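You operate a simulated robot arm through the tools that you are given. There is no shell and no other tool. Be economical: measure what you need, move in short steps, check, and stop when the job is done.

The job below is to be done with a simulated robot arm. You get a single attempt, and the scene is never put back.

## Task
Open the orange clip, lay the taped harness in both clips and snap them shut.
Fine: a yellow band shows past each clip.

Only the result counts: the job must be done as asked and must still hold three seconds after the hand-in. Knocking over, shifting, dropping, spilling or breaking anything else fails it.

## Robot
A 7-joint arm with a two-finger parallel gripper, fixed in place. Base frame: the origin is at the foot of the arm, x ahead of it, y to its left, z up. Readings come in mm, rad, newtons and seconds.
With the tool pointing down near the work surface it reaches from about 320 to 740 mm from the base axis. Its first joint turns from -2.007 to 2.007 rad. Payload 3.91 kg.
The tool frame sits at the grasp point between the pads (the TCP): z along the fingers, y along the line on which they close. The tips reach 30 mm beyond it. Largest opening 110 mm; finger width 20, thickness 10; the body of the gripper, 48 by 112 mm, starts 55 mm behind the TCP.
Orientation is that of the tool frame in the base frame, as a unit quaternion [x, y, z, w]. With the fingers straight down and closing along the base's y, the tool's x points along the base's -x, its y along +y and its z along -z.

## Interface
- The arm moves only by the tool nudge_tool. Its argument "targets" is a list of rows, each an object of numbers (a shift or turn left out is 0, a gripper value left out holds the last): "x", "y", "z": the shift along the tool's x, y, z in mm; "rx", "ry", "rz": the turn, a rotation vector about the tool's x, y, z in rad; "gripper": the opening, from 0 (shut) to 1 (fully open). In form: [{"x": .., "y": .., "z": .., "rx": .., "ry": .., "rz": .., "gripper": ..}, ...]. A call has 1 to 12 rows; each row shifts and turns the commanded pose from where the row before left it, along the tool's axes as they then stand. Each row takes 0.2 s and may step no farther than 50 mm and 0.15 rad from the row before; otherwise, or with a gripper value out of range, the whole call is refused. A pose out of reach is approached as far as the arm can. The call stops where the force on the tool passes 50 N (or 10 N more than at its start, if that is more) or the arm is blocked; 0.2 s more then pass. The fingers move at their own pace (about 108 mm/s each) and stop on an object; they squeeze with about 30 N. The grip force told is the motor's: it shows also when the fingers shut on nothing. Time passes only in rows, and 0.2 s behind the last, so rows that do not move let the fingers close. It gives the time, the measured TCP pose, the force on the tool (base axes), the opening and the grip force at its end, in the units of the frame above (readings bear some noise), with the torque about the TCP (base axes, N m) and any sound that the robot's microphone picked up.
- Cameras (640 x 400 px; columns grow to the right, rows downward): "scene" is fixed at [240.6, -503.6, 1489.6]; the picture's right is [0.77, -0.64, 0.00], its down [-0.33, -0.39, -0.86] and it looks along [0.55, 0.66, -0.51] (base axes); focal length 340 px, centre (320, 200). "wrist" rides on the gripper at [72, 17, -103] in the tool frame; the picture's right is [-0.23, 0.97, 0.00], its down [-0.76, -0.18, -0.62] and it looks along [-0.61, -0.14, 0.78] (tool axes); focal length 222 px, centre (320, 200).
- get_image(camera): a new picture of that camera. The clock stands still meanwhile.
- lift_body(by): slides the trunk up (or, below 0, down) by that many mm; the arm rides with it, the base frame stays. It gives what a move gives, with no picture.
- measure_at(camera, pixels): for up to 12 pixels [column, row] of the newest picture of that camera ("zoom" is the newest enlarged one), the place [x, y, z] in the base frame of the surface seen there, good to about 2 mm, but the place of the scene camera against the robot may be out by one fixed shift of up to 25 mm in any direction. The clock stands still meanwhile.
- inspect(camera, box): a new picture of the part [left, top, right, bottom] of that camera's present view, enlarged. The clock stands still meanwhile.
- finish_job(): hands the job in; it is judged then, once.

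Go step by step. Measure first, check grasps and placings, and put right what went wrong. The budget is 80 turns and 46 pictures, counting those below and the enlarged ones. Unless the task says otherwise, let go and move clear before handing in, and close with one line.

The tools are called after "Emit:" as a command line: name --argument value ..., lists and objects as JSON in quotes. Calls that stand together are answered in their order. nudge_tool: Moves the arm, as the interface text tells. Its arguments: {"type":"object","properties":{"targets":{"type":"array"}},"required":["targets"]} The other tools are called the same way: lift_body (by) slides the trunk up or down; get_image (camera) takes a picture; measure_at (camera, pixels) gives the place of the surface under pixels of a picture; inspect (camera, box) takes an enlarged picture of a part of a camera's view; finish_job () hands the job in.

At the start:

```text
clock: 0.0
ee_pos: [426.4, -200.3, 1287.3]
orientation: [0.0, 1.0, 0.0, 0.0]
wrist_force: [0.5, 0.8, -0.7]
torque: [-0.01, -0.01, 0.01]
opening: 110.0
finger_force: 0.0
trunk travel left (down, up): [-875.0, 115.0]
```

scene: 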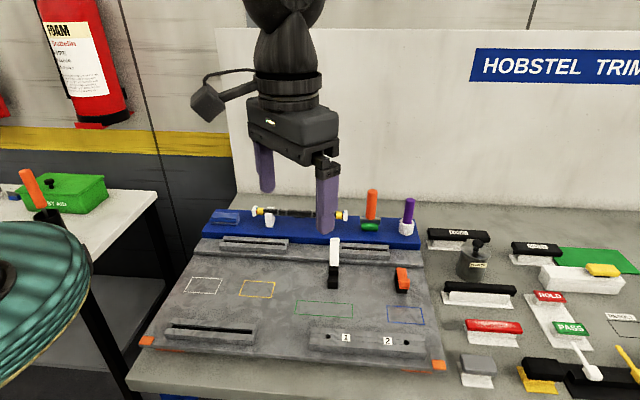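
wrist: 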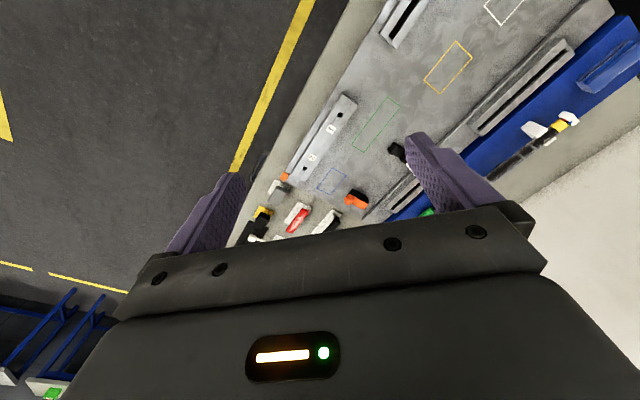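

The scene shows a harness with yellow bands at (255-345,212) on a blue rack, a white clip at (334,262) and an orange clip at (402,280). I'll enlarge both areas first.

Emit:
inspect --camera "scene" --box '[200, 180, 440, 330]'

Emit:
inspect --camera "scene" --box '[310, 225, 430, 300]'

```text
2.67 times, centred on (320, 255) of scene
```

zoom: 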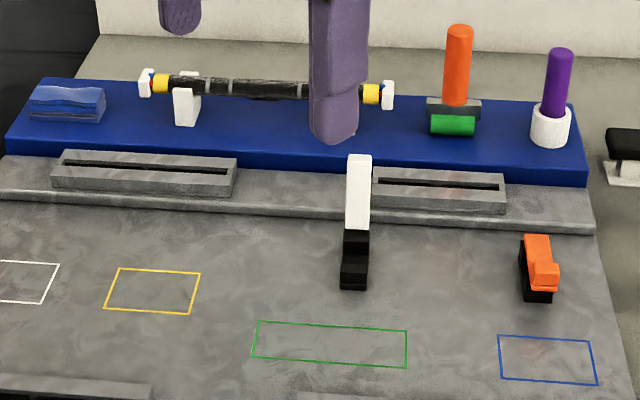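

```text
5.33 times, centred on (370, 262) of scene
```

zoom: 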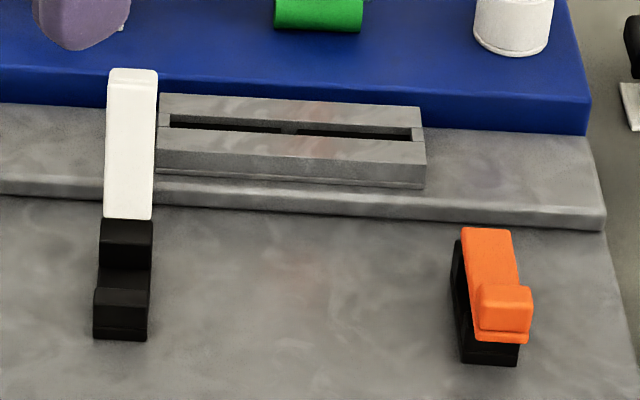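

The white clip stands open with its lid up, and the orange lid is shut with its lip at the front. Next I'll measure the clips in the current zoom, and the harness in the scene picture.

Emit:
measure_at --camera "zoom" --pixels '[[132, 74], [128, 210], [125, 240], [125, 265], [122, 300], [120, 325], [485, 235], [488, 265], [504, 292], [502, 320], [490, 355], [300, 280]]'

Emit:
inspect --camera "scene" --box '[240, 190, 360, 265]'

```text
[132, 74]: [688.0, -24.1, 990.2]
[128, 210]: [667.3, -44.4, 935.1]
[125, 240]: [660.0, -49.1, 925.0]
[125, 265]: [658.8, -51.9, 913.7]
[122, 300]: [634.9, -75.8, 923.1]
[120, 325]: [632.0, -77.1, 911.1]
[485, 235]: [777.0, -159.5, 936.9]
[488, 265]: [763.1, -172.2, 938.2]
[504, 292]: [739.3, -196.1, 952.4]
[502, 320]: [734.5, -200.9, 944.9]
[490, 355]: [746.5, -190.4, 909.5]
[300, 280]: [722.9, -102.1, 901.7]
```

```text
5.33 times, centred on (300, 228) of scene
```

zoom: 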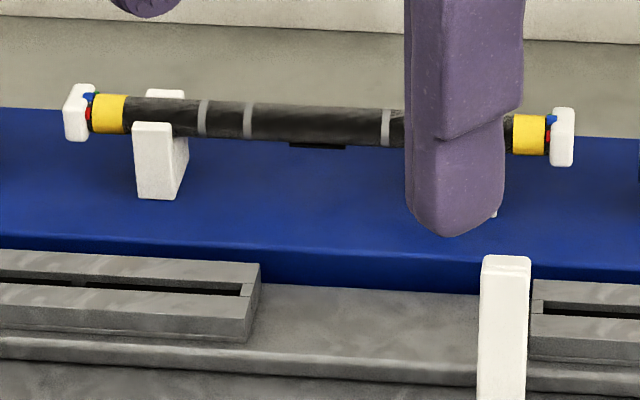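

Now I'll measure the harness in this zoom: bands, tape edges and supports.

Emit:
measure_at --camera "zoom" --pixels '[[75, 115], [98, 113], [120, 114], [130, 115], [203, 118], [249, 120], [320, 124], [385, 127], [516, 134], [545, 136], [563, 138], [155, 130]]'

Emit:
get_image --camera "wrist"

```text
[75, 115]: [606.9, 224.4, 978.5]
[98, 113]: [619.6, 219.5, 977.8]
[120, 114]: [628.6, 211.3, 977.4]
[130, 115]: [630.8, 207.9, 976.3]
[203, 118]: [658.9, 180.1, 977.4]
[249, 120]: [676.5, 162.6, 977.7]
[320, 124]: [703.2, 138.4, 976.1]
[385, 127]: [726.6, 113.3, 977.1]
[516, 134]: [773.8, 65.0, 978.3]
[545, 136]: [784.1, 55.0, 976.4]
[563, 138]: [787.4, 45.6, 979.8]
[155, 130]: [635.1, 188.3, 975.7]
```

```text
40 pictures are left
```

wrist: 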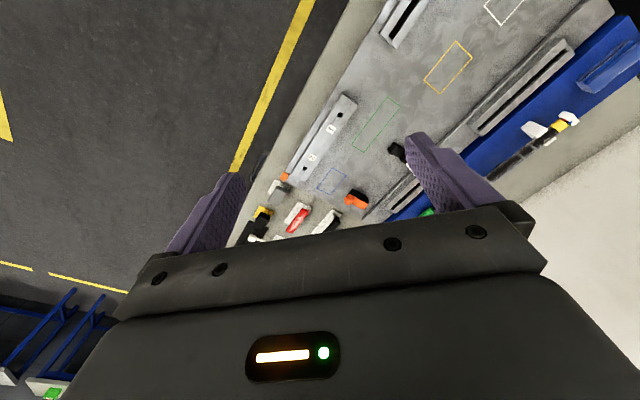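

The harness runs along (0.71,-0.70), and the clips lie on a parallel line with their hinges on the far side. I'll lower the trunk, rotate 45° and look at the clips with the wrist camera, since the scene camera may be shifted.

Emit:
lift_body --by -180

Emit:
nudge_tool --targets '[{"rz": -0.131}, {"rz": -0.131}, {"rz": -0.131}, {"rz": -0.131}, {"rz": -0.131}, {"rz": -0.1304}, {"x": -31, "y": -31}, {"x": -31, "y": -31}, {"x": -31, "y": -31}, {"x": -30, "y": -30}, {}]'

Emit:
get_image --camera "wrist"

```text
clock: 2.0
ee_pos: [426.8, -201.4, 1108.9]
orientation: [0.0, 1.0, 0.0, -0.001]
wrist_force: [0.1, -0.5, 1.0]
torque: [0.01, 0.02, -0.02]
opening: 110.0
finger_force: 0.0
trunk travel left (down, up): [-695.0, 295.0]
```

```text
clock: 4.4
ee_pos: [603.0, -203.3, 1108.3]
orientation: [-0.383, 0.924, 0.001, 0.001]
wrist_force: [-0.2, -0.2, 0.3]
torque: [0.01, 0.01, 0.0]
opening: 110.0
finger_force: 0.1
trunk travel left (down, up): [-695.0, 295.0]
```

```text
39 pictures are left
```

wrist: 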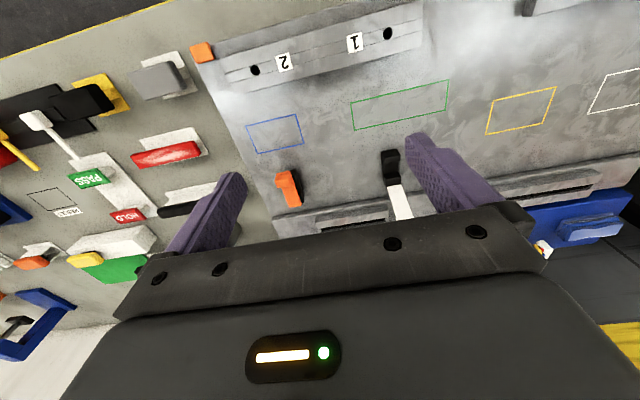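

The wrist picture shows the orange clip at (288,187) and the white clip at (392,165). I'll zoom in and measure them.

Emit:
inspect --camera "wrist" --box '[250, 140, 426, 250]'

```text
3.64 times, centred on (338, 195) of wrist
```

zoom: 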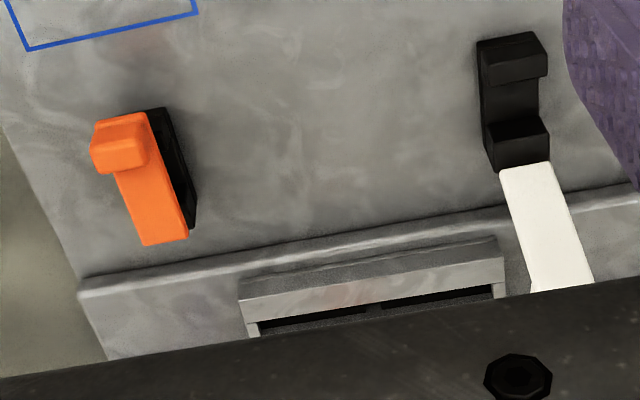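

Emit:
measure_at --camera "zoom" --pixels '[[120, 155], [97, 155], [142, 152], [125, 180], [180, 235], [145, 240], [500, 42], [515, 65], [510, 100], [520, 130], [527, 175], [560, 280]]'

Emit:
measure_at --camera "wrist" --pixels '[[340, 180], [300, 160], [545, 250]]'

```text
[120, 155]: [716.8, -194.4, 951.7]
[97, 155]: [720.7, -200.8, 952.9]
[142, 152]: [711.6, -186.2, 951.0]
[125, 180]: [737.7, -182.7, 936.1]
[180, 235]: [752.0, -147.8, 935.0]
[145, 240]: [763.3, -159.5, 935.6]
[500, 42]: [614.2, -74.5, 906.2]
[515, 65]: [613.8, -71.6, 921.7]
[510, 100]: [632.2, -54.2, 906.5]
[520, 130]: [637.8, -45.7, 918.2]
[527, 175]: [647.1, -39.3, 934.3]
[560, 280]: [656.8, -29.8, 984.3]
```

```text
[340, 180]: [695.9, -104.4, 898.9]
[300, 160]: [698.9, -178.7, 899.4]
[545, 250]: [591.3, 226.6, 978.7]
```

Comparing tab and ridge readings, the scene camera is off by about (+20.5,-4,+2). The tab is at about (717,-194,952), so I'll move above it with a partial opening.

Emit:
nudge_tool --targets '[{"x": -21.7, "y": -18.6, "z": 22, "gripper": 0.5}, {"x": -21.7, "y": -18.6, "z": 22}, {"x": -21.7, "y": -18.6, "z": 22}, {"x": -21.6, "y": -18.5, "z": 22}, {}]'

Emit:
get_image --camera "wrist"

```text
clock: 5.6
ee_pos: [714.1, -193.4, 1022.9]
orientation: [-0.382, 0.924, -0.001, 0.0]
wrist_force: [0.5, -1.2, 1.0]
torque: [0.0, 0.0, -0.01]
opening: 54.7
finger_force: 0.1
trunk travel left (down, up): [-695.0, 295.0]
```

```text
37 pictures are left
```

wrist: 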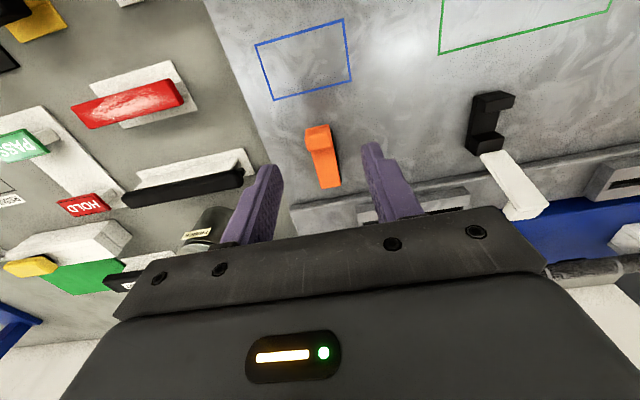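

Emit:
inspect --camera "wrist" --box '[256, 100, 416, 200]'

Emit:
inspect --camera "wrist" --box '[440, 80, 568, 160]'

Emit:
measure_at --camera "zoom" --pixels '[[155, 75], [260, 65], [180, 90], [215, 85], [150, 120], [180, 160], [165, 200], [250, 215], [250, 260], [280, 225], [240, 320], [180, 260]]'

```text
4.00 times, centred on (336, 150) of wrist
```

zoom: 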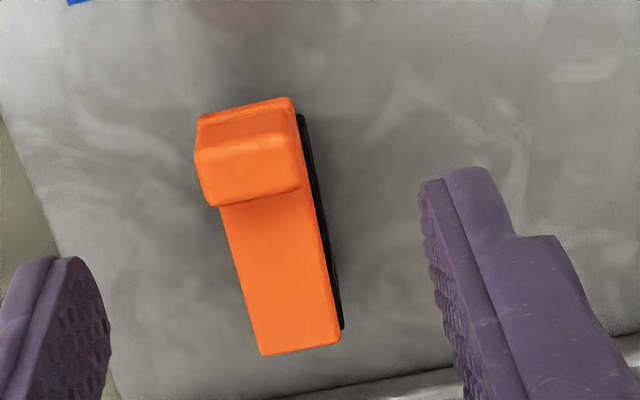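

```text
5.00 times, centred on (504, 120) of wrist
```

zoom: 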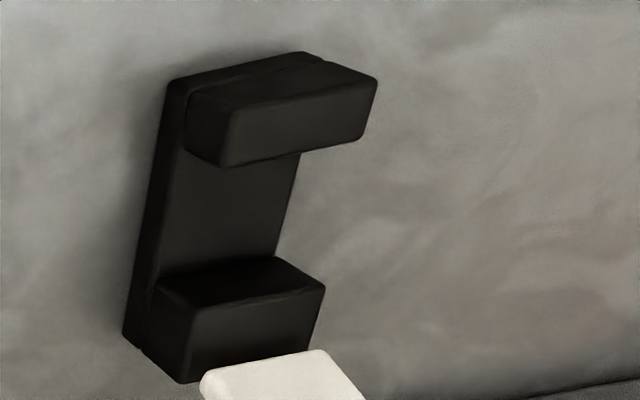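

```text
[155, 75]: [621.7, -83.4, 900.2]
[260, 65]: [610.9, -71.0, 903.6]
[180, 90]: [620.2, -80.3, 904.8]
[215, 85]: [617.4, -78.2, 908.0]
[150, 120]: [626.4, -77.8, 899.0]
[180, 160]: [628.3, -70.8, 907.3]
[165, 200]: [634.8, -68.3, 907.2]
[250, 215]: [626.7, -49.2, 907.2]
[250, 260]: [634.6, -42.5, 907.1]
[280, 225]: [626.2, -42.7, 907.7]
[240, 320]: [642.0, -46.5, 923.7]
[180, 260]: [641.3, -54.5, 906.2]
```

I'll take a few more points on the white clip's blocks to fix the channel centre.

Emit:
measure_at --camera "zoom" --pixels '[[300, 105], [290, 145], [230, 155], [350, 130], [365, 85], [240, 100], [220, 320], [290, 300], [185, 370], [265, 268], [190, 290], [270, 180]]'

Emit:
inspect --camera "wrist" --box '[256, 100, 416, 200]'

Emit:
measure_at --camera "zoom" --pixels '[[205, 120], [285, 105], [205, 155], [295, 143], [215, 200], [295, 185], [230, 230], [310, 215], [265, 345], [330, 338], [60, 270], [440, 180]]'

```text
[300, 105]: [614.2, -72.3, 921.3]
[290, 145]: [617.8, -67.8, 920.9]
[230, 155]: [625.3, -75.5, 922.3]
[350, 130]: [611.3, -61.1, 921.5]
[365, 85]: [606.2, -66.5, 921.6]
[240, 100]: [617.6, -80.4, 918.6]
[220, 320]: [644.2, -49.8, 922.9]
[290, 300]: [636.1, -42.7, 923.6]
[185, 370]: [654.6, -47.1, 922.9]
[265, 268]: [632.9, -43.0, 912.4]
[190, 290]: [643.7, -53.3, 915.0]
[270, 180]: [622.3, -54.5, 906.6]
```

```text
4.00 times, centred on (336, 150) of wrist
```

zoom: 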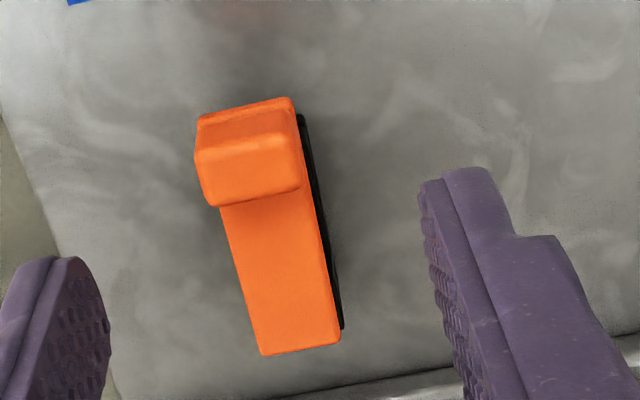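

```text
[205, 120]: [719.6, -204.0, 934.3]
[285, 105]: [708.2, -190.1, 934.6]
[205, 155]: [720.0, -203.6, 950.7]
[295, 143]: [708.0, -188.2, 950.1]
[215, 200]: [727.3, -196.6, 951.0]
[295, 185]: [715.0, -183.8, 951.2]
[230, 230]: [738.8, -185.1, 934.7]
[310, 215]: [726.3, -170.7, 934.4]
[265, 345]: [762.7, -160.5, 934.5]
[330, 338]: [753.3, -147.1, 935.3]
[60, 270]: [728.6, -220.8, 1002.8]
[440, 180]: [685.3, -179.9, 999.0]
```

The tab spans s 365–375, t 634–653 and z 935–951, giving a centre of (716.7,-193.4). I'll descend so the tips reach about 934, then close on the tab.

Emit:
nudge_tool --targets '[{"x": -1.8, "y": -1.8, "z": 20}, {"z": 20}, {"z": 18.5}, {}]'

Emit:
inspect --camera "wrist" --box '[240, 80, 432, 200]'

```text
clock: 6.6
ee_pos: [719.0, -191.7, 963.5]
orientation: [-0.383, 0.924, 0.0, 0.0]
wrist_force: [0.5, 0.0, 0.2]
torque: [0.0, 0.03, 0.02]
opening: 55.3
finger_force: 0.0
trunk travel left (down, up): [-695.0, 295.0]
```

```text
3.33 times, centred on (336, 140) of wrist
```

zoom: 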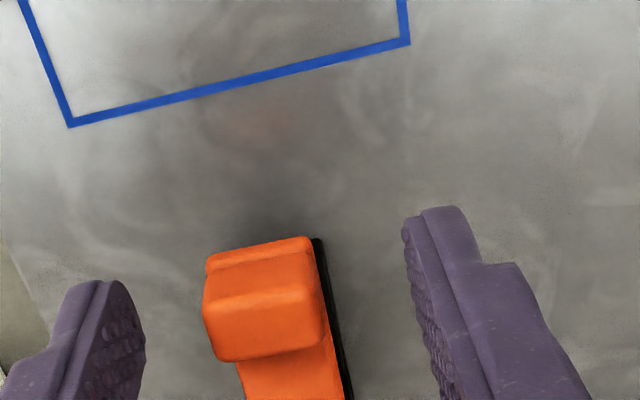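

The tab sits midway between the fingers. Closing now.

Emit:
nudge_tool --targets '[{"gripper": 0.12}, {"gripper": 0.0}, {}]'

Emit:
inspect --camera "wrist" --box '[240, 80, 432, 200]'

```text
clock: 7.4
ee_pos: [719.1, -194.1, 963.1]
orientation: [-0.383, 0.924, 0.0, -0.001]
wrist_force: [3.8, -1.2, 0.2]
torque: [-0.08, -0.09, -0.02]
opening: 21.8
finger_force: 45.0
trunk travel left (down, up): [-695.0, 295.0]
```

```text
3.33 times, centred on (336, 140) of wrist
```

zoom: 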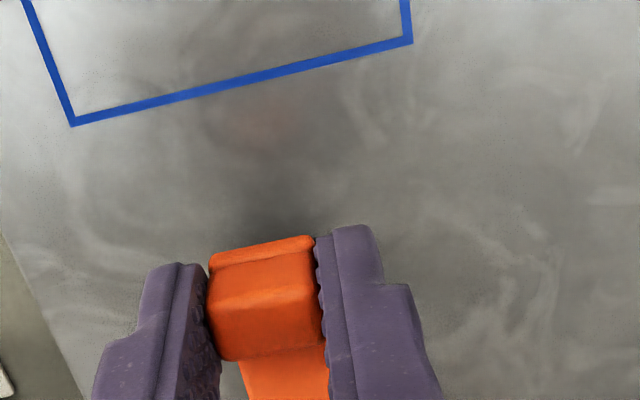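

The grip is on the tab (21.8 mm opening, 45 N). Now I'll raise it on an arc about the hinge, turning the tool with it.

Emit:
nudge_tool --targets '[{"x": -3.9, "z": -5.2, "ry": 0.1}, {"x": -3.9, "z": -5.2, "ry": 0.1}, {"x": -3.9, "z": -5.2, "ry": 0.1}, {}]'

Emit:
inspect --camera "wrist" --box '[240, 80, 432, 200]'

Emit:
inspect --camera "scene" --box '[320, 210, 448, 290]'

```text
clock: 8.0
ee_pos: [723.8, -188.6, 972.8]
orientation: [-0.381, 0.92, -0.046, -0.078]
wrist_force: [18.8, -7.9, -5.8]
torque: [0.0, -0.08, 0.2]
opening: 22.0
finger_force: 45.4
out of reach, approached as far as the arm can: row 2, 3
trunk travel left (down, up): [-695.0, 295.0]
stopped in row 3: the force on the tool passed its limit at 58 N (the readings are from after the stop); the commanded pose is now the measured one
```

```text
3.33 times, centred on (336, 140) of wrist
```

zoom: 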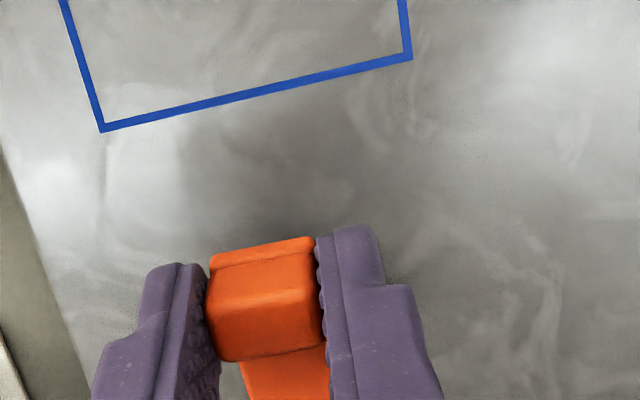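

```text
5.00 times, centred on (384, 250) of scene
```

zoom: 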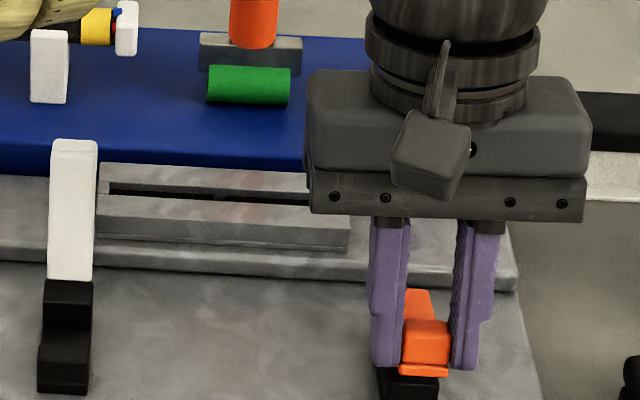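

The lid came up about 10° with the grip intact, but tilting further is out of reach. I'll lift in translation and ease the tilt back so the tab turns between the pads.

Emit:
nudge_tool --targets '[{"x": -1, "z": -4.7, "ry": -0.05}, {"x": -1, "z": -4.7, "ry": -0.05}, {"x": -2, "z": -5, "ry": -0.05}, {"x": -2, "z": -5, "ry": -0.05}, {}]'

Emit:
inspect --camera "scene" --box '[320, 210, 448, 290]'

```text
clock: 9.2
ee_pos: [725.2, -183.4, 993.1]
orientation: [-0.382, 0.924, -0.008, 0.012]
wrist_force: [10.5, -25.1, -16.7]
torque: [-1.21, 0.73, -0.18]
opening: 21.2
finger_force: 45.5
trunk travel left (down, up): [-695.0, 295.0]
```

```text
5.00 times, centred on (384, 250) of scene
```

zoom: 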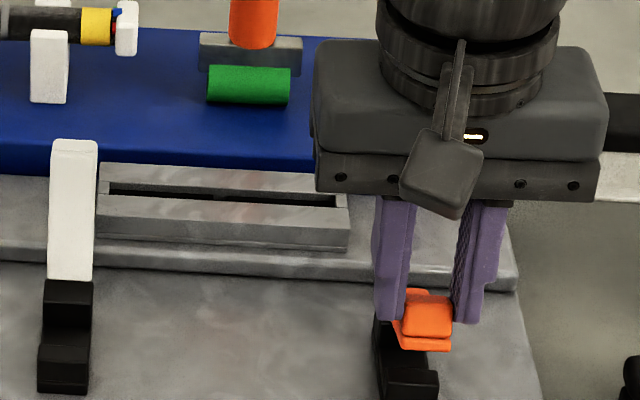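

The lid is now about 30° up and still held. I'll correct the small sideways load and continue the arc.

Emit:
nudge_tool --targets '[{"y": -2.5}, {"x": -5, "z": -4.5, "ry": -0.04}, {"x": -6, "z": -4, "ry": -0.04}, {"x": -6, "z": -3.5, "ry": -0.04}, {"x": -7, "z": -3, "ry": -0.04}, {}]'

Emit:
inspect --camera "scene" --box '[320, 210, 448, 290]'

```text
clock: 10.6
ee_pos: [741.1, -170.6, 1012.5]
orientation: [-0.382, 0.92, 0.022, 0.086]
wrist_force: [-4.9, -20.4, -5.9]
torque: [-1.28, 1.02, 0.09]
opening: 20.8
finger_force: 45.3
trunk travel left (down, up): [-695.0, 295.0]
```

```text
5.00 times, centred on (384, 250) of scene
```

zoom: 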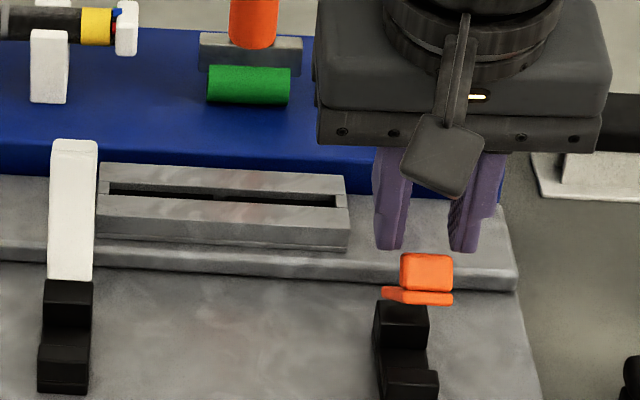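

The opening still reads 20.8, yet in the picture the tab (427,270) is below the tips. I'll check with the wrist camera.

Emit:
inspect --camera "wrist" --box '[224, 80, 448, 220]'

```text
2.86 times, centred on (336, 150) of wrist
```

zoom: 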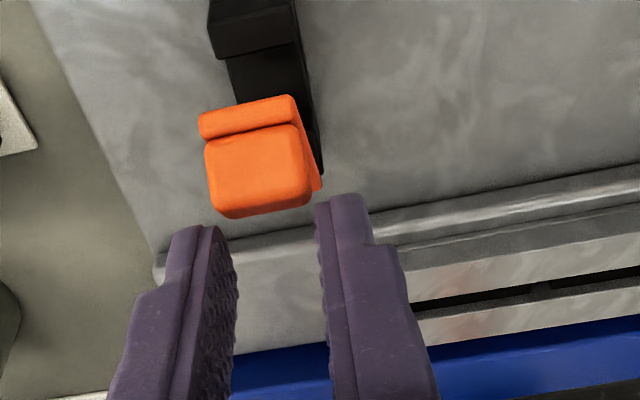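

The tab has just slipped off the tips. I'll measure the lid's pose now.

Emit:
measure_at --camera "zoom" --pixels '[[225, 120], [285, 105], [215, 145], [290, 135], [230, 205], [300, 195], [315, 180], [260, 35], [250, 80]]'

```text
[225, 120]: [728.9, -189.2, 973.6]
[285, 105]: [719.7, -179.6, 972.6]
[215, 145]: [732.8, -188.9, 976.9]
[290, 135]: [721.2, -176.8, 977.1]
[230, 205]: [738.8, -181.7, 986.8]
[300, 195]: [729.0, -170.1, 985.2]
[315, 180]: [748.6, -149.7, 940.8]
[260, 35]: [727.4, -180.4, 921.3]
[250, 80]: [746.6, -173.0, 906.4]
```

The lid is at about 46° and only the tab corner is pinched. I'll open, rise and see if it stays up.

Emit:
nudge_tool --targets '[{"gripper": 0.45}, {}, {"z": -25}, {"x": 30, "z": -25}, {"x": 40}, {"x": 30}, {}]'

Emit:
inspect --camera "scene" --box '[320, 210, 448, 290]'

Emit:
get_image --camera "wrist"

```text
clock: 12.2
ee_pos: [665.3, -244.0, 1037.7]
orientation: [-0.384, 0.919, 0.022, 0.087]
wrist_force: [-0.6, 0.1, 0.1]
torque: [-0.01, 0.01, 0.01]
opening: 49.4
finger_force: 0.2
trunk travel left (down, up): [-695.0, 295.0]
```

```text
5.00 times, centred on (384, 250) of scene
```

zoom: 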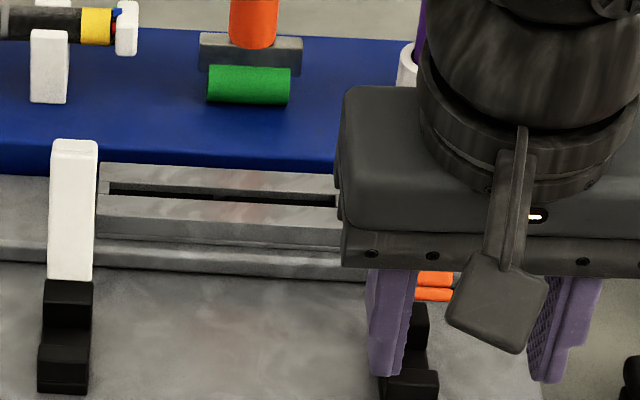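

```text
25 pictures are left
```

wrist: 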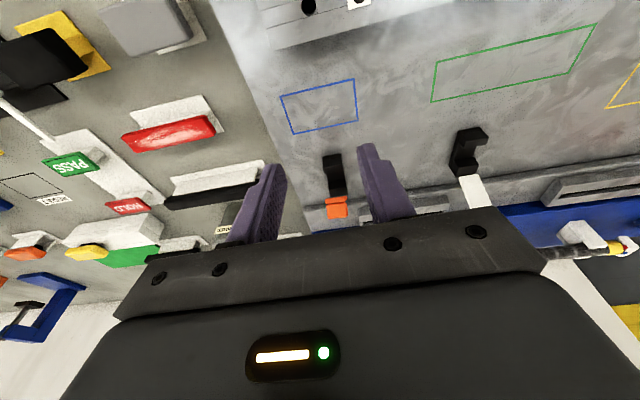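

The lid stays up at about 45° on its own. I'll shut the fingers, tilt the tips forward, and get in front of and below the lid's edge.

Emit:
nudge_tool --targets '[{"ry": -0.15, "gripper": 0}, {"ry": -0.15}, {}, {"x": -10.75, "z": 37}, {"x": -10.75, "z": 37}, {}]'

```text
clock: 13.6
ee_pos: [703.0, -203.8, 988.1]
orientation: [-0.375, 0.896, 0.079, 0.223]
wrist_force: [0.5, -0.2, 0.1]
torque: [0.04, -0.01, -0.01]
opening: 0.0
finger_force: 29.5
trunk travel left (down, up): [-695.0, 295.0]
```

The tips are about 6 mm high. I'll correct that, then push the lid back along the arc.

Emit:
nudge_tool --targets '[{"x": 2.7, "y": -2, "z": 5.3}, {"x": -7.8, "z": 5.7}, {"x": -7.8, "z": 5.7}, {"x": -10, "z": -0.5}, {"x": -10, "z": -0.5}, {"x": -7.4, "z": 2.1}, {"x": -7.4, "z": 2.1}, {"x": -6, "z": 4.5}, {"x": -6, "z": 4.5}, {}]'

Emit:
inspect --camera "scene" --box '[320, 210, 448, 290]'

```text
clock: 15.8
ee_pos: [750.9, -161.6, 989.9]
orientation: [-0.375, 0.897, 0.079, 0.223]
wrist_force: [-12.7, -8.0, 0.5]
torque: [-0.15, 0.26, 0.09]
opening: 0.0
finger_force: 29.5
trunk travel left (down, up): [-695.0, 295.0]
```

```text
5.00 times, centred on (384, 250) of scene
```

zoom: 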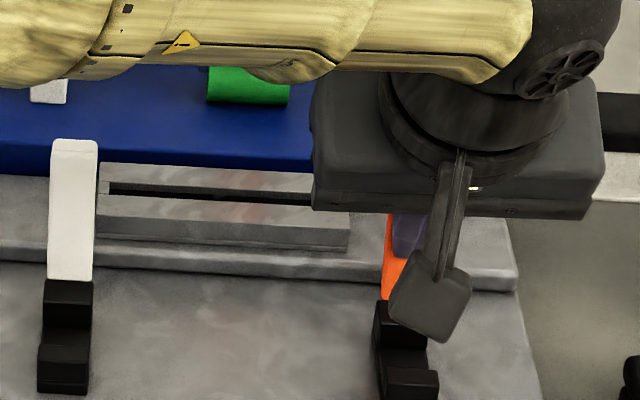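

The lid is pushed back past vertical. One small extra push, then I'll retreat and look.

Emit:
nudge_tool --targets '[{"x": -4, "z": 3}, {}, {"x": 30}, {"x": 40}, {"x": 30, "z": -40}, {"z": -45}, {}]'

Emit:
get_image --camera "wrist"

```text
clock: 17.4
ee_pos: [664.8, -246.8, 1019.9]
orientation: [-0.376, 0.896, 0.08, 0.223]
wrist_force: [-0.4, -0.7, -0.2]
torque: [0.0, -0.01, 0.01]
opening: 0.1
finger_force: 30.5
trunk travel left (down, up): [-695.0, 295.0]
```

```text
23 pictures are left
```

wrist: 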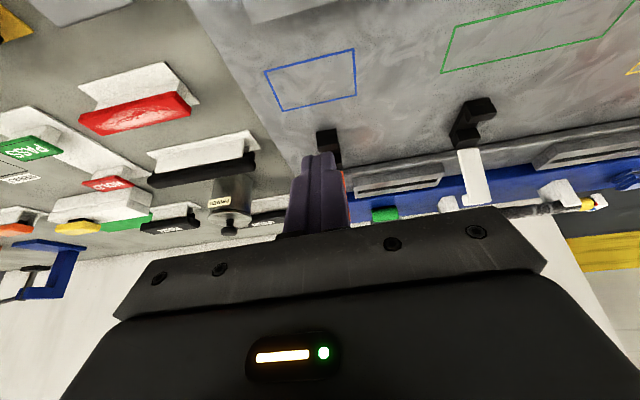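

The orange lid is up behind the fingers (336,160). I'll go to the harness: tool vertical, up, and across.

Emit:
nudge_tool --targets '[{"ry": 0.119, "z": -20}, {"ry": 0.119, "z": -20}, {"ry": 0.119, "z": -20}, {"ry": 0.118, "z": -20}, {"z": -30}, {}]'

Emit:
nudge_tool --targets '[{"x": -28.4, "y": 32.4}, {"x": -28.4, "y": 32.4}, {"x": -28.4, "y": 32.4}, {"x": -28.4, "y": 32.4}, {"x": -28.4, "y": 32.4}, {"x": -28.4, "y": 32.4}, {"x": -28.4, "y": 32.4}, {"x": -28.4, "y": 32.4}, {}]'

Emit:
nudge_tool --targets '[{"rz": 0.1428, "gripper": 0.45}, {"rz": 0.1428}, {"rz": 0.1428}, {"rz": 0.1428}, {"rz": 0.1428}, {"rz": 0.1428}, {"rz": 0.1428}, {"rz": 0.1428}, {"rz": 0.1428}, {"rz": 0.1428}, {"rz": 0.1428}, {}]'

Emit:
get_image --camera "wrist"

```text
clock: 18.8
ee_pos: [647.4, -262.1, 1121.8]
orientation: [-0.383, 0.924, -0.011, 0.005]
wrist_force: [-0.5, -0.2, -0.1]
torque: [-0.01, -0.01, 0.07]
opening: 0.3
finger_force: 29.8
trunk travel left (down, up): [-695.0, 295.0]
```

```text
clock: 20.8
ee_pos: [625.7, 83.4, 1121.3]
orientation: [-0.383, 0.924, -0.011, 0.007]
wrist_force: [0.1, 0.0, -0.5]
torque: [-0.03, 0.02, 0.0]
opening: 0.0
finger_force: 29.2
trunk travel left (down, up): [-695.0, 295.0]
```

```text
clock: 23.4
ee_pos: [622.6, 83.4, 1117.3]
orientation: [0.382, 0.924, -0.003, 0.012]
wrist_force: [0.9, 0.3, -0.3]
torque: [-0.02, -0.03, 0.0]
opening: 49.5
finger_force: 0.0
trunk travel left (down, up): [-695.0, 295.0]
```

```text
22 pictures are left
```

wrist: 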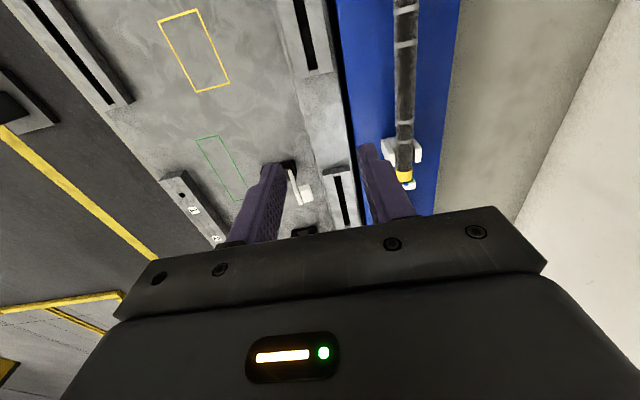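

I see the harness running vertically at column 405, with its right band at (404,177). I'll measure it, the rack and the wall.

Emit:
measure_at --camera "wrist" --pixels '[[404, 172], [404, 182], [404, 165], [404, 120], [404, 50], [403, 9], [394, 100], [414, 100], [380, 60], [435, 60], [500, 100], [600, 200]]'

```text
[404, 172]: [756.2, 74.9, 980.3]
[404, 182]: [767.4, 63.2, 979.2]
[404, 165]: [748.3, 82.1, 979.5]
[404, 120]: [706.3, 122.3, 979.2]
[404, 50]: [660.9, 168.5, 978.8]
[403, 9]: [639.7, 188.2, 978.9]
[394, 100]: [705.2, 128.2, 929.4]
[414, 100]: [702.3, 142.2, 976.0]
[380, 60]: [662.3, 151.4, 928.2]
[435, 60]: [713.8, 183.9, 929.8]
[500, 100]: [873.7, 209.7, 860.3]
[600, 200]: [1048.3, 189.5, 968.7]
```

The harness axis is at s≈586, z≈970, with a top of about 979.5, and its middle is at t≈382. I'll go over the middle, level the tool and descend partway with a 50 mm opening.

Emit:
nudge_tool --targets '[{"y": 43, "ry": 0.0245, "rx": 0.0037}, {"y": 43.8}, {"z": 40}, {"z": 40}, {"z": 22}, {}]'

Emit:
get_image --camera "wrist"

```text
clock: 24.8
ee_pos: [682.6, 144.6, 1013.9]
orientation: [0.382, 0.924, -0.001, 0.0]
wrist_force: [-0.1, -0.1, 0.2]
torque: [0.0, 0.0, 0.0]
opening: 49.8
finger_force: 0.1
trunk travel left (down, up): [-695.0, 295.0]
```

```text
21 pictures are left
```

wrist: 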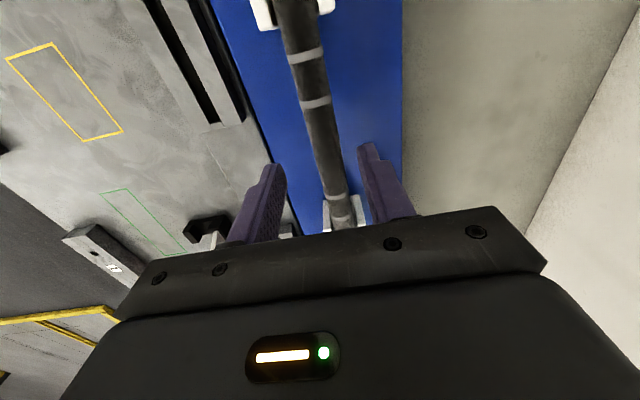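

I'll check the tape marks at (305,57), (316,102), (334,197) and (343,220) for centring, plus the harness edges.

Emit:
measure_at --camera "wrist" --pixels '[[305, 57], [316, 102], [334, 197], [343, 220], [325, 150], [315, 150], [335, 150]]'

```text
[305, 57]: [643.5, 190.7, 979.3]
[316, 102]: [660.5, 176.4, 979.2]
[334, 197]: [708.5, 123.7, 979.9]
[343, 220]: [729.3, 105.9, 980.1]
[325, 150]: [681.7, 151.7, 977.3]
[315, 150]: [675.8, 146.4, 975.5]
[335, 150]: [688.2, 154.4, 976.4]
```

The middle is at t≈381 and s≈589. I'll shift 3.5 mm in y, descend to TCP z≈989 and close.

Emit:
nudge_tool --targets '[{"x": -0.8, "y": 3.5, "z": 12}, {"z": 12.5}, {}, {"gripper": 0.28}, {"gripper": 0.2}, {"gripper": 0.15}, {"gripper": 0.0}, {}]'

Emit:
inspect --camera "wrist" --box '[200, 0, 520, 200]'

```text
clock: 26.6
ee_pos: [686.9, 144.4, 989.5]
orientation: [0.382, 0.924, 0.0, 0.001]
wrist_force: [-0.5, 0.3, -0.3]
torque: [0.03, -0.02, -0.03]
opening: 18.9
finger_force: 30.2
trunk travel left (down, up): [-695.0, 295.0]
```

```text
2.00 times, centred on (360, 100) of wrist
```

zoom: 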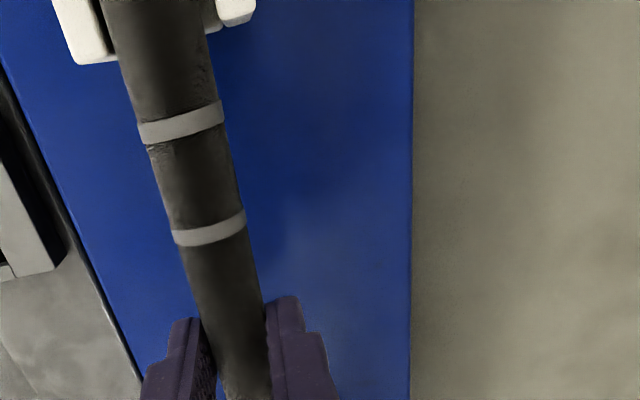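

The harness is held (18.9 mm). I'll lift it straight up 100 mm, move away from the rack along -s, then along +t over the clips.

Emit:
nudge_tool --targets '[{"z": -15}, {"z": -25}, {"z": -30}, {"z": -30}, {}]'

Emit:
nudge_tool --targets '[{"y": -30}, {"y": -31}, {"y": -31}, {"y": -31}, {"y": -31}, {"y": -31}, {}]'

Emit:
nudge_tool --targets '[{"x": -30}, {"x": -30}, {"x": -30}, {"x": -30}, {"x": -30}, {"x": -32}, {}]'

Emit:
get_image --camera "wrist"

Emit:
get_image --camera "scene"

```text
clock: 27.8
ee_pos: [687.3, 146.8, 1094.0]
orientation: [0.382, 0.924, -0.002, 0.0]
wrist_force: [-0.1, -0.1, -0.9]
torque: [0.02, 0.02, 0.0]
opening: 18.7
finger_force: 29.6
trunk travel left (down, up): [-695.0, 295.0]
```

```text
clock: 29.4
ee_pos: [556.8, 15.4, 1094.0]
orientation: [0.382, 0.924, -0.001, 0.001]
wrist_force: [-0.1, -0.1, -1.3]
torque: [-0.03, 0.02, -0.01]
opening: 18.7
finger_force: 30.4
trunk travel left (down, up): [-695.0, 295.0]
```

```text
clock: 31.0
ee_pos: [685.8, -113.4, 1092.2]
orientation: [0.384, 0.923, -0.001, 0.0]
wrist_force: [-0.2, -0.3, -0.9]
torque: [0.03, -0.01, 0.02]
opening: 19.0
finger_force: 29.6
trunk travel left (down, up): [-695.0, 295.0]
```

```text
19 pictures are left
```

wrist: 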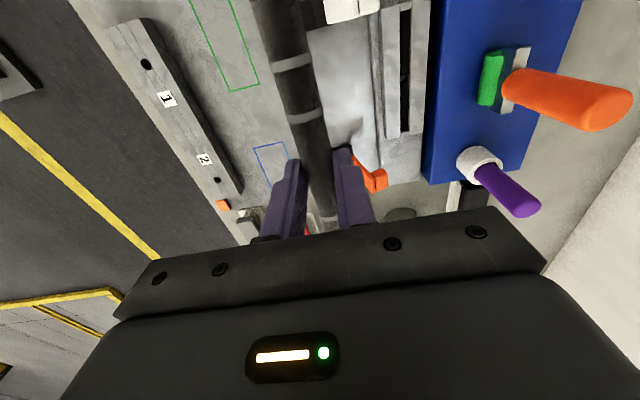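

```text
18 pictures are left
```

scene: 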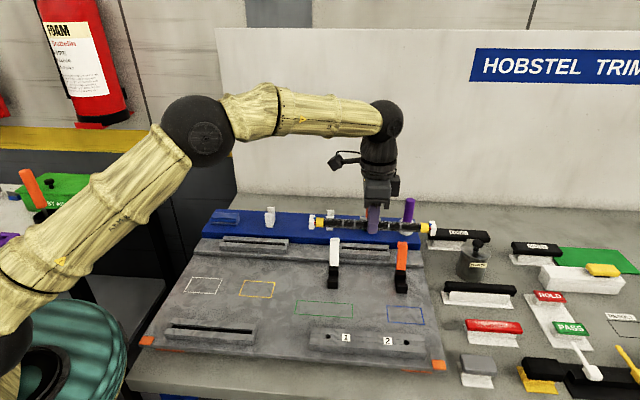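

Both lids stand open. I'll zoom in with the scene camera to measure the clips against the held harness.

Emit:
inspect --camera "scene" --box '[304, 210, 448, 300]'

```text
4.44 times, centred on (376, 255) of scene
```

zoom: 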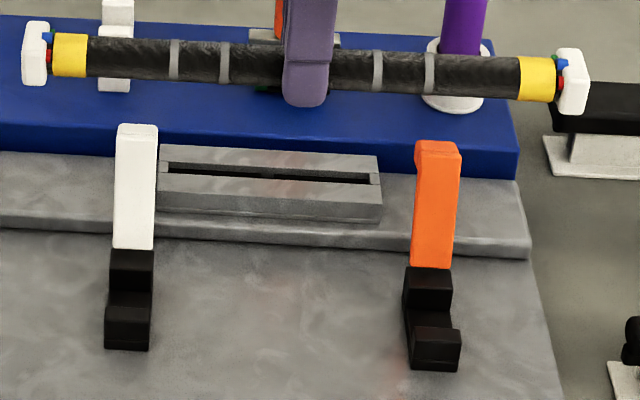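

Emit:
measure_at --camera "zoom" --pixels '[[88, 55], [519, 77], [174, 60], [429, 72], [128, 312], [130, 260], [128, 285], [438, 333], [430, 278], [428, 305], [135, 130], [437, 148]]'

```text
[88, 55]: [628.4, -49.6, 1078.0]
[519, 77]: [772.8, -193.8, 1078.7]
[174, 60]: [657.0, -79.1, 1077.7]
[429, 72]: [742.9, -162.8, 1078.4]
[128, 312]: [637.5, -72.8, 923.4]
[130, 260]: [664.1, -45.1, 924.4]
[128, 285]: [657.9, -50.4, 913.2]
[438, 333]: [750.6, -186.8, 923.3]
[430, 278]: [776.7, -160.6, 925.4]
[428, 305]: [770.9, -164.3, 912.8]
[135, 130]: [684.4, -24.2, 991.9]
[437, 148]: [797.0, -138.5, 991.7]
```

Harness mid t=581 against clip mid 582 in the same camera, and the harness is parallel to the clip line, so alignment is good. I'll check the step and fixture behind the clips for finger clearance.

Emit:
measure_at --camera "zoom" --pixels '[[280, 240], [280, 228], [270, 205], [280, 260], [135, 240], [434, 260], [280, 300]]'

```text
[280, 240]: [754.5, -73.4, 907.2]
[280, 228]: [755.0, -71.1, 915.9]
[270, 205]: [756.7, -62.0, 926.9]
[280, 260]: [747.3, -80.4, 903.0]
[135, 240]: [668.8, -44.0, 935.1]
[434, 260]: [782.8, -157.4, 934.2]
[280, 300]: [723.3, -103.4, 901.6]
```

Clearance is fine. Descending to just above the channels, with a 2.5 mm shift in -s.

Emit:
nudge_tool --targets '[{"y": -2.3, "z": 35}, {"z": 35}, {"z": 35}, {"z": 30}, {}]'

Emit:
inspect --camera "scene" --box '[304, 220, 448, 310]'

```text
clock: 32.2
ee_pos: [685.5, -114.0, 957.3]
orientation: [0.382, 0.924, -0.001, 0.001]
wrist_force: [-0.4, -0.7, 0.1]
torque: [-0.06, -0.01, -0.02]
opening: 19.1
finger_force: 29.7
trunk travel left (down, up): [-695.0, 295.0]
```

```text
4.44 times, centred on (376, 265) of scene
```

zoom: 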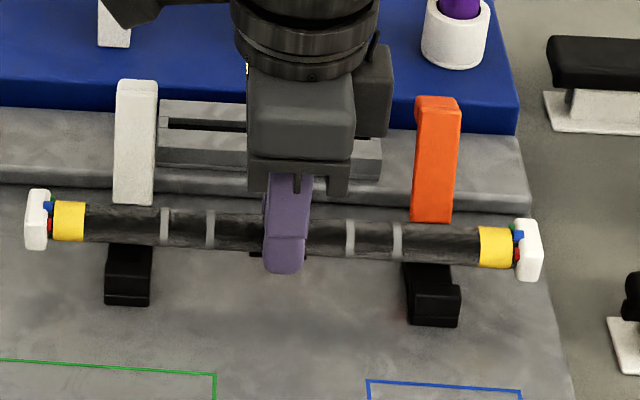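

The harness hangs level over both channels with the bands outside the clips. Lowering it to the floor gently.

Emit:
nudge_tool --targets '[{"y": -1, "z": 6}, {"z": 6}, {"z": 5}, {"z": 3}, {}]'

Emit:
inspect --camera "scene" --box '[304, 220, 448, 310]'

```text
clock: 33.4
ee_pos: [682.5, -114.8, 938.6]
orientation: [0.382, 0.924, 0.0, 0.002]
wrist_force: [2.8, 0.8, 13.3]
torque: [0.4, 0.27, -0.06]
opening: 19.1
finger_force: 30.1
trunk travel left (down, up): [-695.0, 295.0]
```

```text
4.44 times, centred on (376, 265) of scene
```

zoom: 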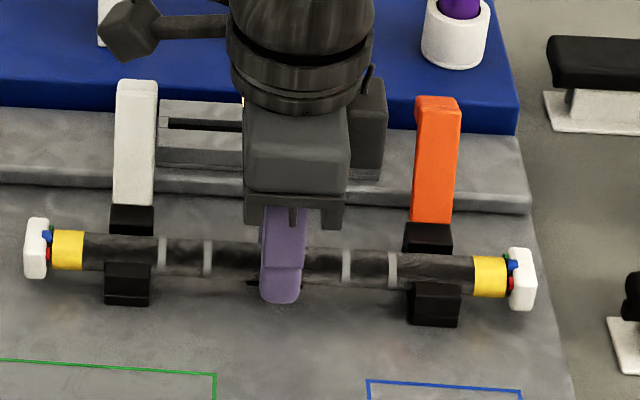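

It rests in both channels (13 N upward) but sits about 2.5 mm left of centre. I'll shift it right, seat it, release and rise.

Emit:
nudge_tool --targets '[{"z": -3}, {"x": -2.8}, {"z": 2.5}, {}, {"gripper": 0.3}, {"gripper": 0.45}, {}, {"z": -20}, {"z": -40}, {"z": -40}, {"z": -40}, {}]'

Emit:
inspect --camera "scene" --box '[304, 220, 448, 310]'

```text
clock: 36.0
ee_pos: [687.3, -118.5, 1077.2]
orientation: [0.382, 0.924, -0.001, 0.001]
wrist_force: [0.7, 0.8, -0.3]
torque: [0.0, 0.03, -0.02]
opening: 49.7
finger_force: 0.0
trunk travel left (down, up): [-695.0, 295.0]
```

```text
4.44 times, centred on (376, 265) of scene
```

zoom: 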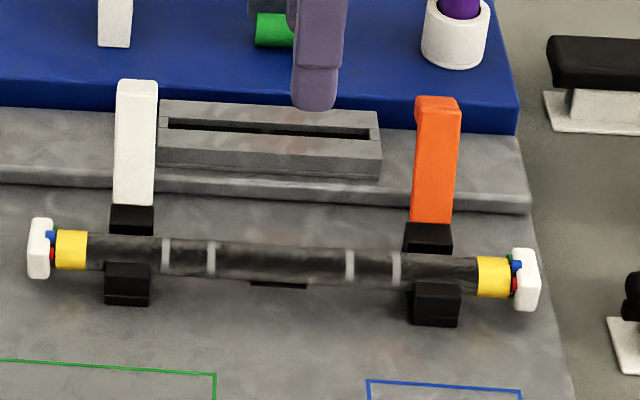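

The harness lies in both clips with each band outside. Before closing the lids I'll measure the tall tool handles behind them for clearance.

Emit:
measure_at --camera "scene" --pixels '[[409, 203], [409, 215], [405, 230], [333, 240], [402, 244], [334, 255], [402, 262]]'

Emit:
measure_at --camera "zoom" --pixels '[[458, 5], [455, 40], [270, 30], [136, 84], [437, 102], [88, 250], [478, 275], [128, 268], [435, 290], [128, 240], [435, 262]]'

```text
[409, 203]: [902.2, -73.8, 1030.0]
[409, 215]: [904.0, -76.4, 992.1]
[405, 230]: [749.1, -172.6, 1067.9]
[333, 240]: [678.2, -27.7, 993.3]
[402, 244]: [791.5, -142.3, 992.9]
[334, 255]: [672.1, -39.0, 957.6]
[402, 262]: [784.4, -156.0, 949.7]
```

```text
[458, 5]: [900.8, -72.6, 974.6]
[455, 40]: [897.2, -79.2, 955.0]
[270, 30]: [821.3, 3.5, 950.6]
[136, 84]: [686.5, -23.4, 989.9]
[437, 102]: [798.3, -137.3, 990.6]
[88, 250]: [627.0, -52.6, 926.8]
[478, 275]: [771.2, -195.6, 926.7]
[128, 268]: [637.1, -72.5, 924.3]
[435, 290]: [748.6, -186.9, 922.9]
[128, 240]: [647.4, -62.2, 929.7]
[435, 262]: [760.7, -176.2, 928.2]
```

Handles are at s≈572, so I'll use the orientation with the narrow body along s. I'll rotate back, then straddle the white lid's top from above.

Emit:
nudge_tool --targets '[{"rz": -0.1428}, {"rz": -0.1428}, {"rz": -0.1428}, {"rz": -0.1428}, {"rz": -0.1428}, {"rz": -0.1428}, {"rz": -0.1428}, {"rz": -0.1428}, {"rz": -0.1428}, {"rz": -0.1428}, {"rz": -0.1428}, {}]'

Emit:
nudge_tool --targets '[{"x": -24, "y": 42}, {"x": -24, "y": 42}, {}]'

Emit:
get_image --camera "wrist"

```text
clock: 38.6
ee_pos: [685.8, -117.2, 1077.7]
orientation: [-0.384, 0.923, -0.001, 0.0]
wrist_force: [-0.3, 0.9, -0.6]
torque: [-0.02, -0.03, 0.02]
opening: 49.4
finger_force: 0.0
trunk travel left (down, up): [-695.0, 295.0]
```

```text
clock: 39.4
ee_pos: [661.1, -24.4, 1077.8]
orientation: [-0.383, 0.924, -0.001, 0.001]
wrist_force: [-0.9, 0.2, 0.4]
torque: [0.02, -0.02, -0.05]
opening: 49.7
finger_force: 0.1
trunk travel left (down, up): [-695.0, 295.0]
```

```text
13 pictures are left
```

wrist: 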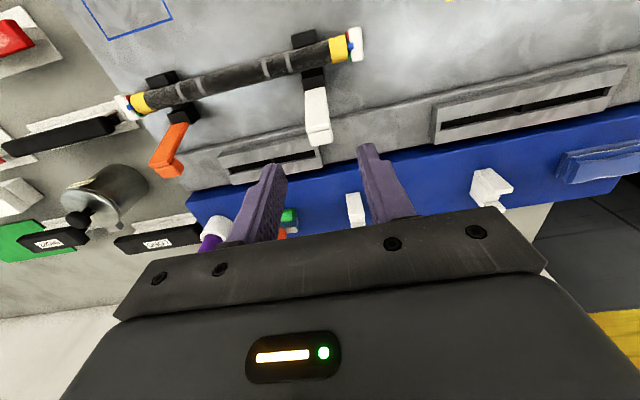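

White lid top at (318,125) and orange lid at (172,150). Measuring both in this picture.

Emit:
measure_at --camera "wrist" --pixels '[[310, 122], [326, 119], [318, 138], [318, 100], [316, 130], [325, 135], [176, 127], [178, 140], [163, 165], [155, 162], [170, 155], [185, 128]]'

```text
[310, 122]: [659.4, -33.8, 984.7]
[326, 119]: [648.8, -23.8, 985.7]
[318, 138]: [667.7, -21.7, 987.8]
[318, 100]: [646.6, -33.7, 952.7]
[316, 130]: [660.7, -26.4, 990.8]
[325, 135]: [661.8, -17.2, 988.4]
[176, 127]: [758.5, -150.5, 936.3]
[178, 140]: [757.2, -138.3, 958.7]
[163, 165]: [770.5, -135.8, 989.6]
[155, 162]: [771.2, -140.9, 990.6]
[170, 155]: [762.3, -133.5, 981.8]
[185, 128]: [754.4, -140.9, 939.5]
```

The white lid top is centred at s≈450, t≈484, right under the TCP. Descending to straddle it and grip.

Emit:
nudge_tool --targets '[{"z": 35}, {"z": 35}, {"z": 12}, {}, {"gripper": 0.2}, {"gripper": 0}, {}]'

```text
clock: 41.0
ee_pos: [660.7, -26.3, 995.6]
orientation: [-0.382, 0.924, -0.001, 0.0]
wrist_force: [-0.9, -1.2, -1.5]
torque: [0.11, 0.05, -0.11]
opening: 21.9
finger_force: 45.3
trunk travel left (down, up): [-695.0, 295.0]
```

The white lid is gripped. I'll swing it forward and down along its arc.

Emit:
nudge_tool --targets '[{"x": 10, "z": -2.5}, {"x": 11, "z": -2}, {"x": 8.5, "z": 1}, {"x": 8.5, "z": 2.5}, {"x": 8, "z": 4}, {"x": 7, "z": 5}, {}]'

Emit:
inspect --camera "scene" --box '[288, 210, 432, 300]'

```text
clock: 42.6
ee_pos: [622.6, -63.1, 986.9]
orientation: [-0.382, 0.924, -0.002, 0.001]
wrist_force: [14.6, -3.3, 21.3]
torque: [0.75, -0.89, -0.09]
opening: 21.5
finger_force: 45.1
trunk travel left (down, up): [-695.0, 295.0]
```

```text
4.44 times, centred on (360, 255) of scene
```

zoom: 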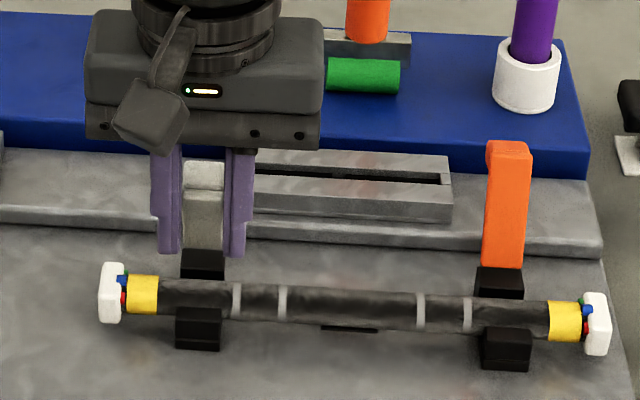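

It follows well. Continue the arc a little, then release, rise and look.

Emit:
nudge_tool --targets '[{"x": 6, "z": 7}, {"x": 5, "z": 8}, {"x": 3, "z": 8}, {}, {"gripper": 0.4}, {}, {"z": -30}, {"z": -20}, {"gripper": 0}, {}]'

Emit:
inspect --camera "wrist" --box '[160, 40, 480, 240]'

```text
clock: 44.8
ee_pos: [612.7, -70.6, 1015.5]
orientation: [-0.384, 0.924, 0.0, 0.0]
wrist_force: [0.5, -0.3, 0.0]
torque: [-0.02, 0.01, 0.0]
opening: 0.0
finger_force: 29.8
trunk travel left (down, up): [-695.0, 295.0]
```

```text
2.00 times, centred on (320, 140) of wrist
```

zoom: 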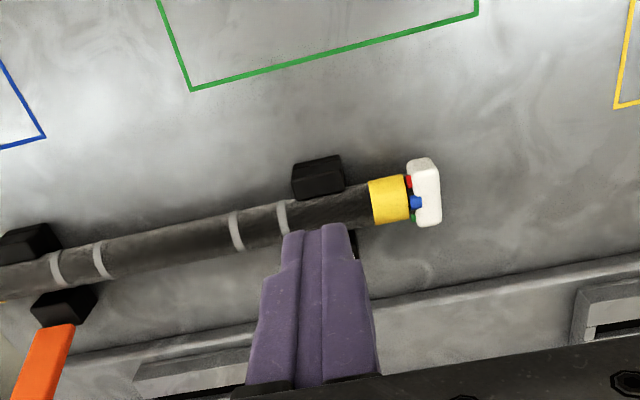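

The white lid is hidden behind the fingers. Checking with the scene camera.

Emit:
inspect --camera "scene" --box '[288, 210, 432, 300]'

```text
4.44 times, centred on (360, 255) of scene
```

zoom: 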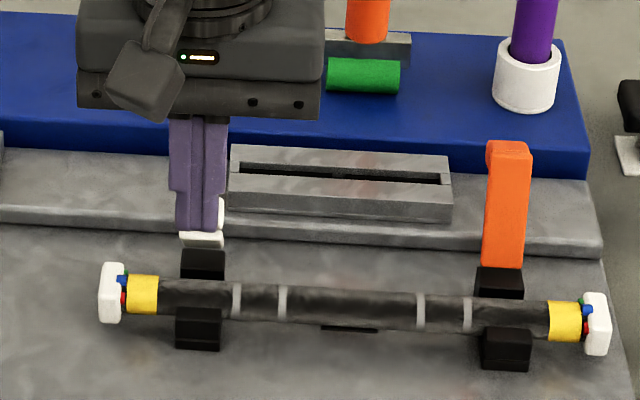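

Emit:
measure_at --camera "zoom" --pixels '[[200, 239], [218, 238], [221, 215], [221, 225], [205, 220]]'

```text
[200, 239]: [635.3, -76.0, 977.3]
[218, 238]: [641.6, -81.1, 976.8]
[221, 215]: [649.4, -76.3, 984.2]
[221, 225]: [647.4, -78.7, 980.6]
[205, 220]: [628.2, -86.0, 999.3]
```

The lid stands at about 45°. I'll move the closed fingers behind and above the tab, and push forward and down along its arc.

Emit:
nudge_tool --targets '[{"z": -12, "y": -1}, {"x": -39}, {"z": 10}, {"x": 7, "z": 5}, {"x": 7, "z": 4}, {"x": 6, "z": 4}, {"x": 5, "z": 5}, {"x": 5, "z": 5}, {"x": 6, "z": 3}, {"x": 7, "z": 2}, {}]'

```text
clock: 47.2
ee_pos: [610.8, -74.2, 986.6]
orientation: [-0.384, 0.923, -0.001, 0.0]
wrist_force: [-0.3, -0.3, -0.3]
torque: [-0.03, -0.01, -0.01]
opening: 0.0
finger_force: 29.8
trunk travel left (down, up): [-695.0, 295.0]
```

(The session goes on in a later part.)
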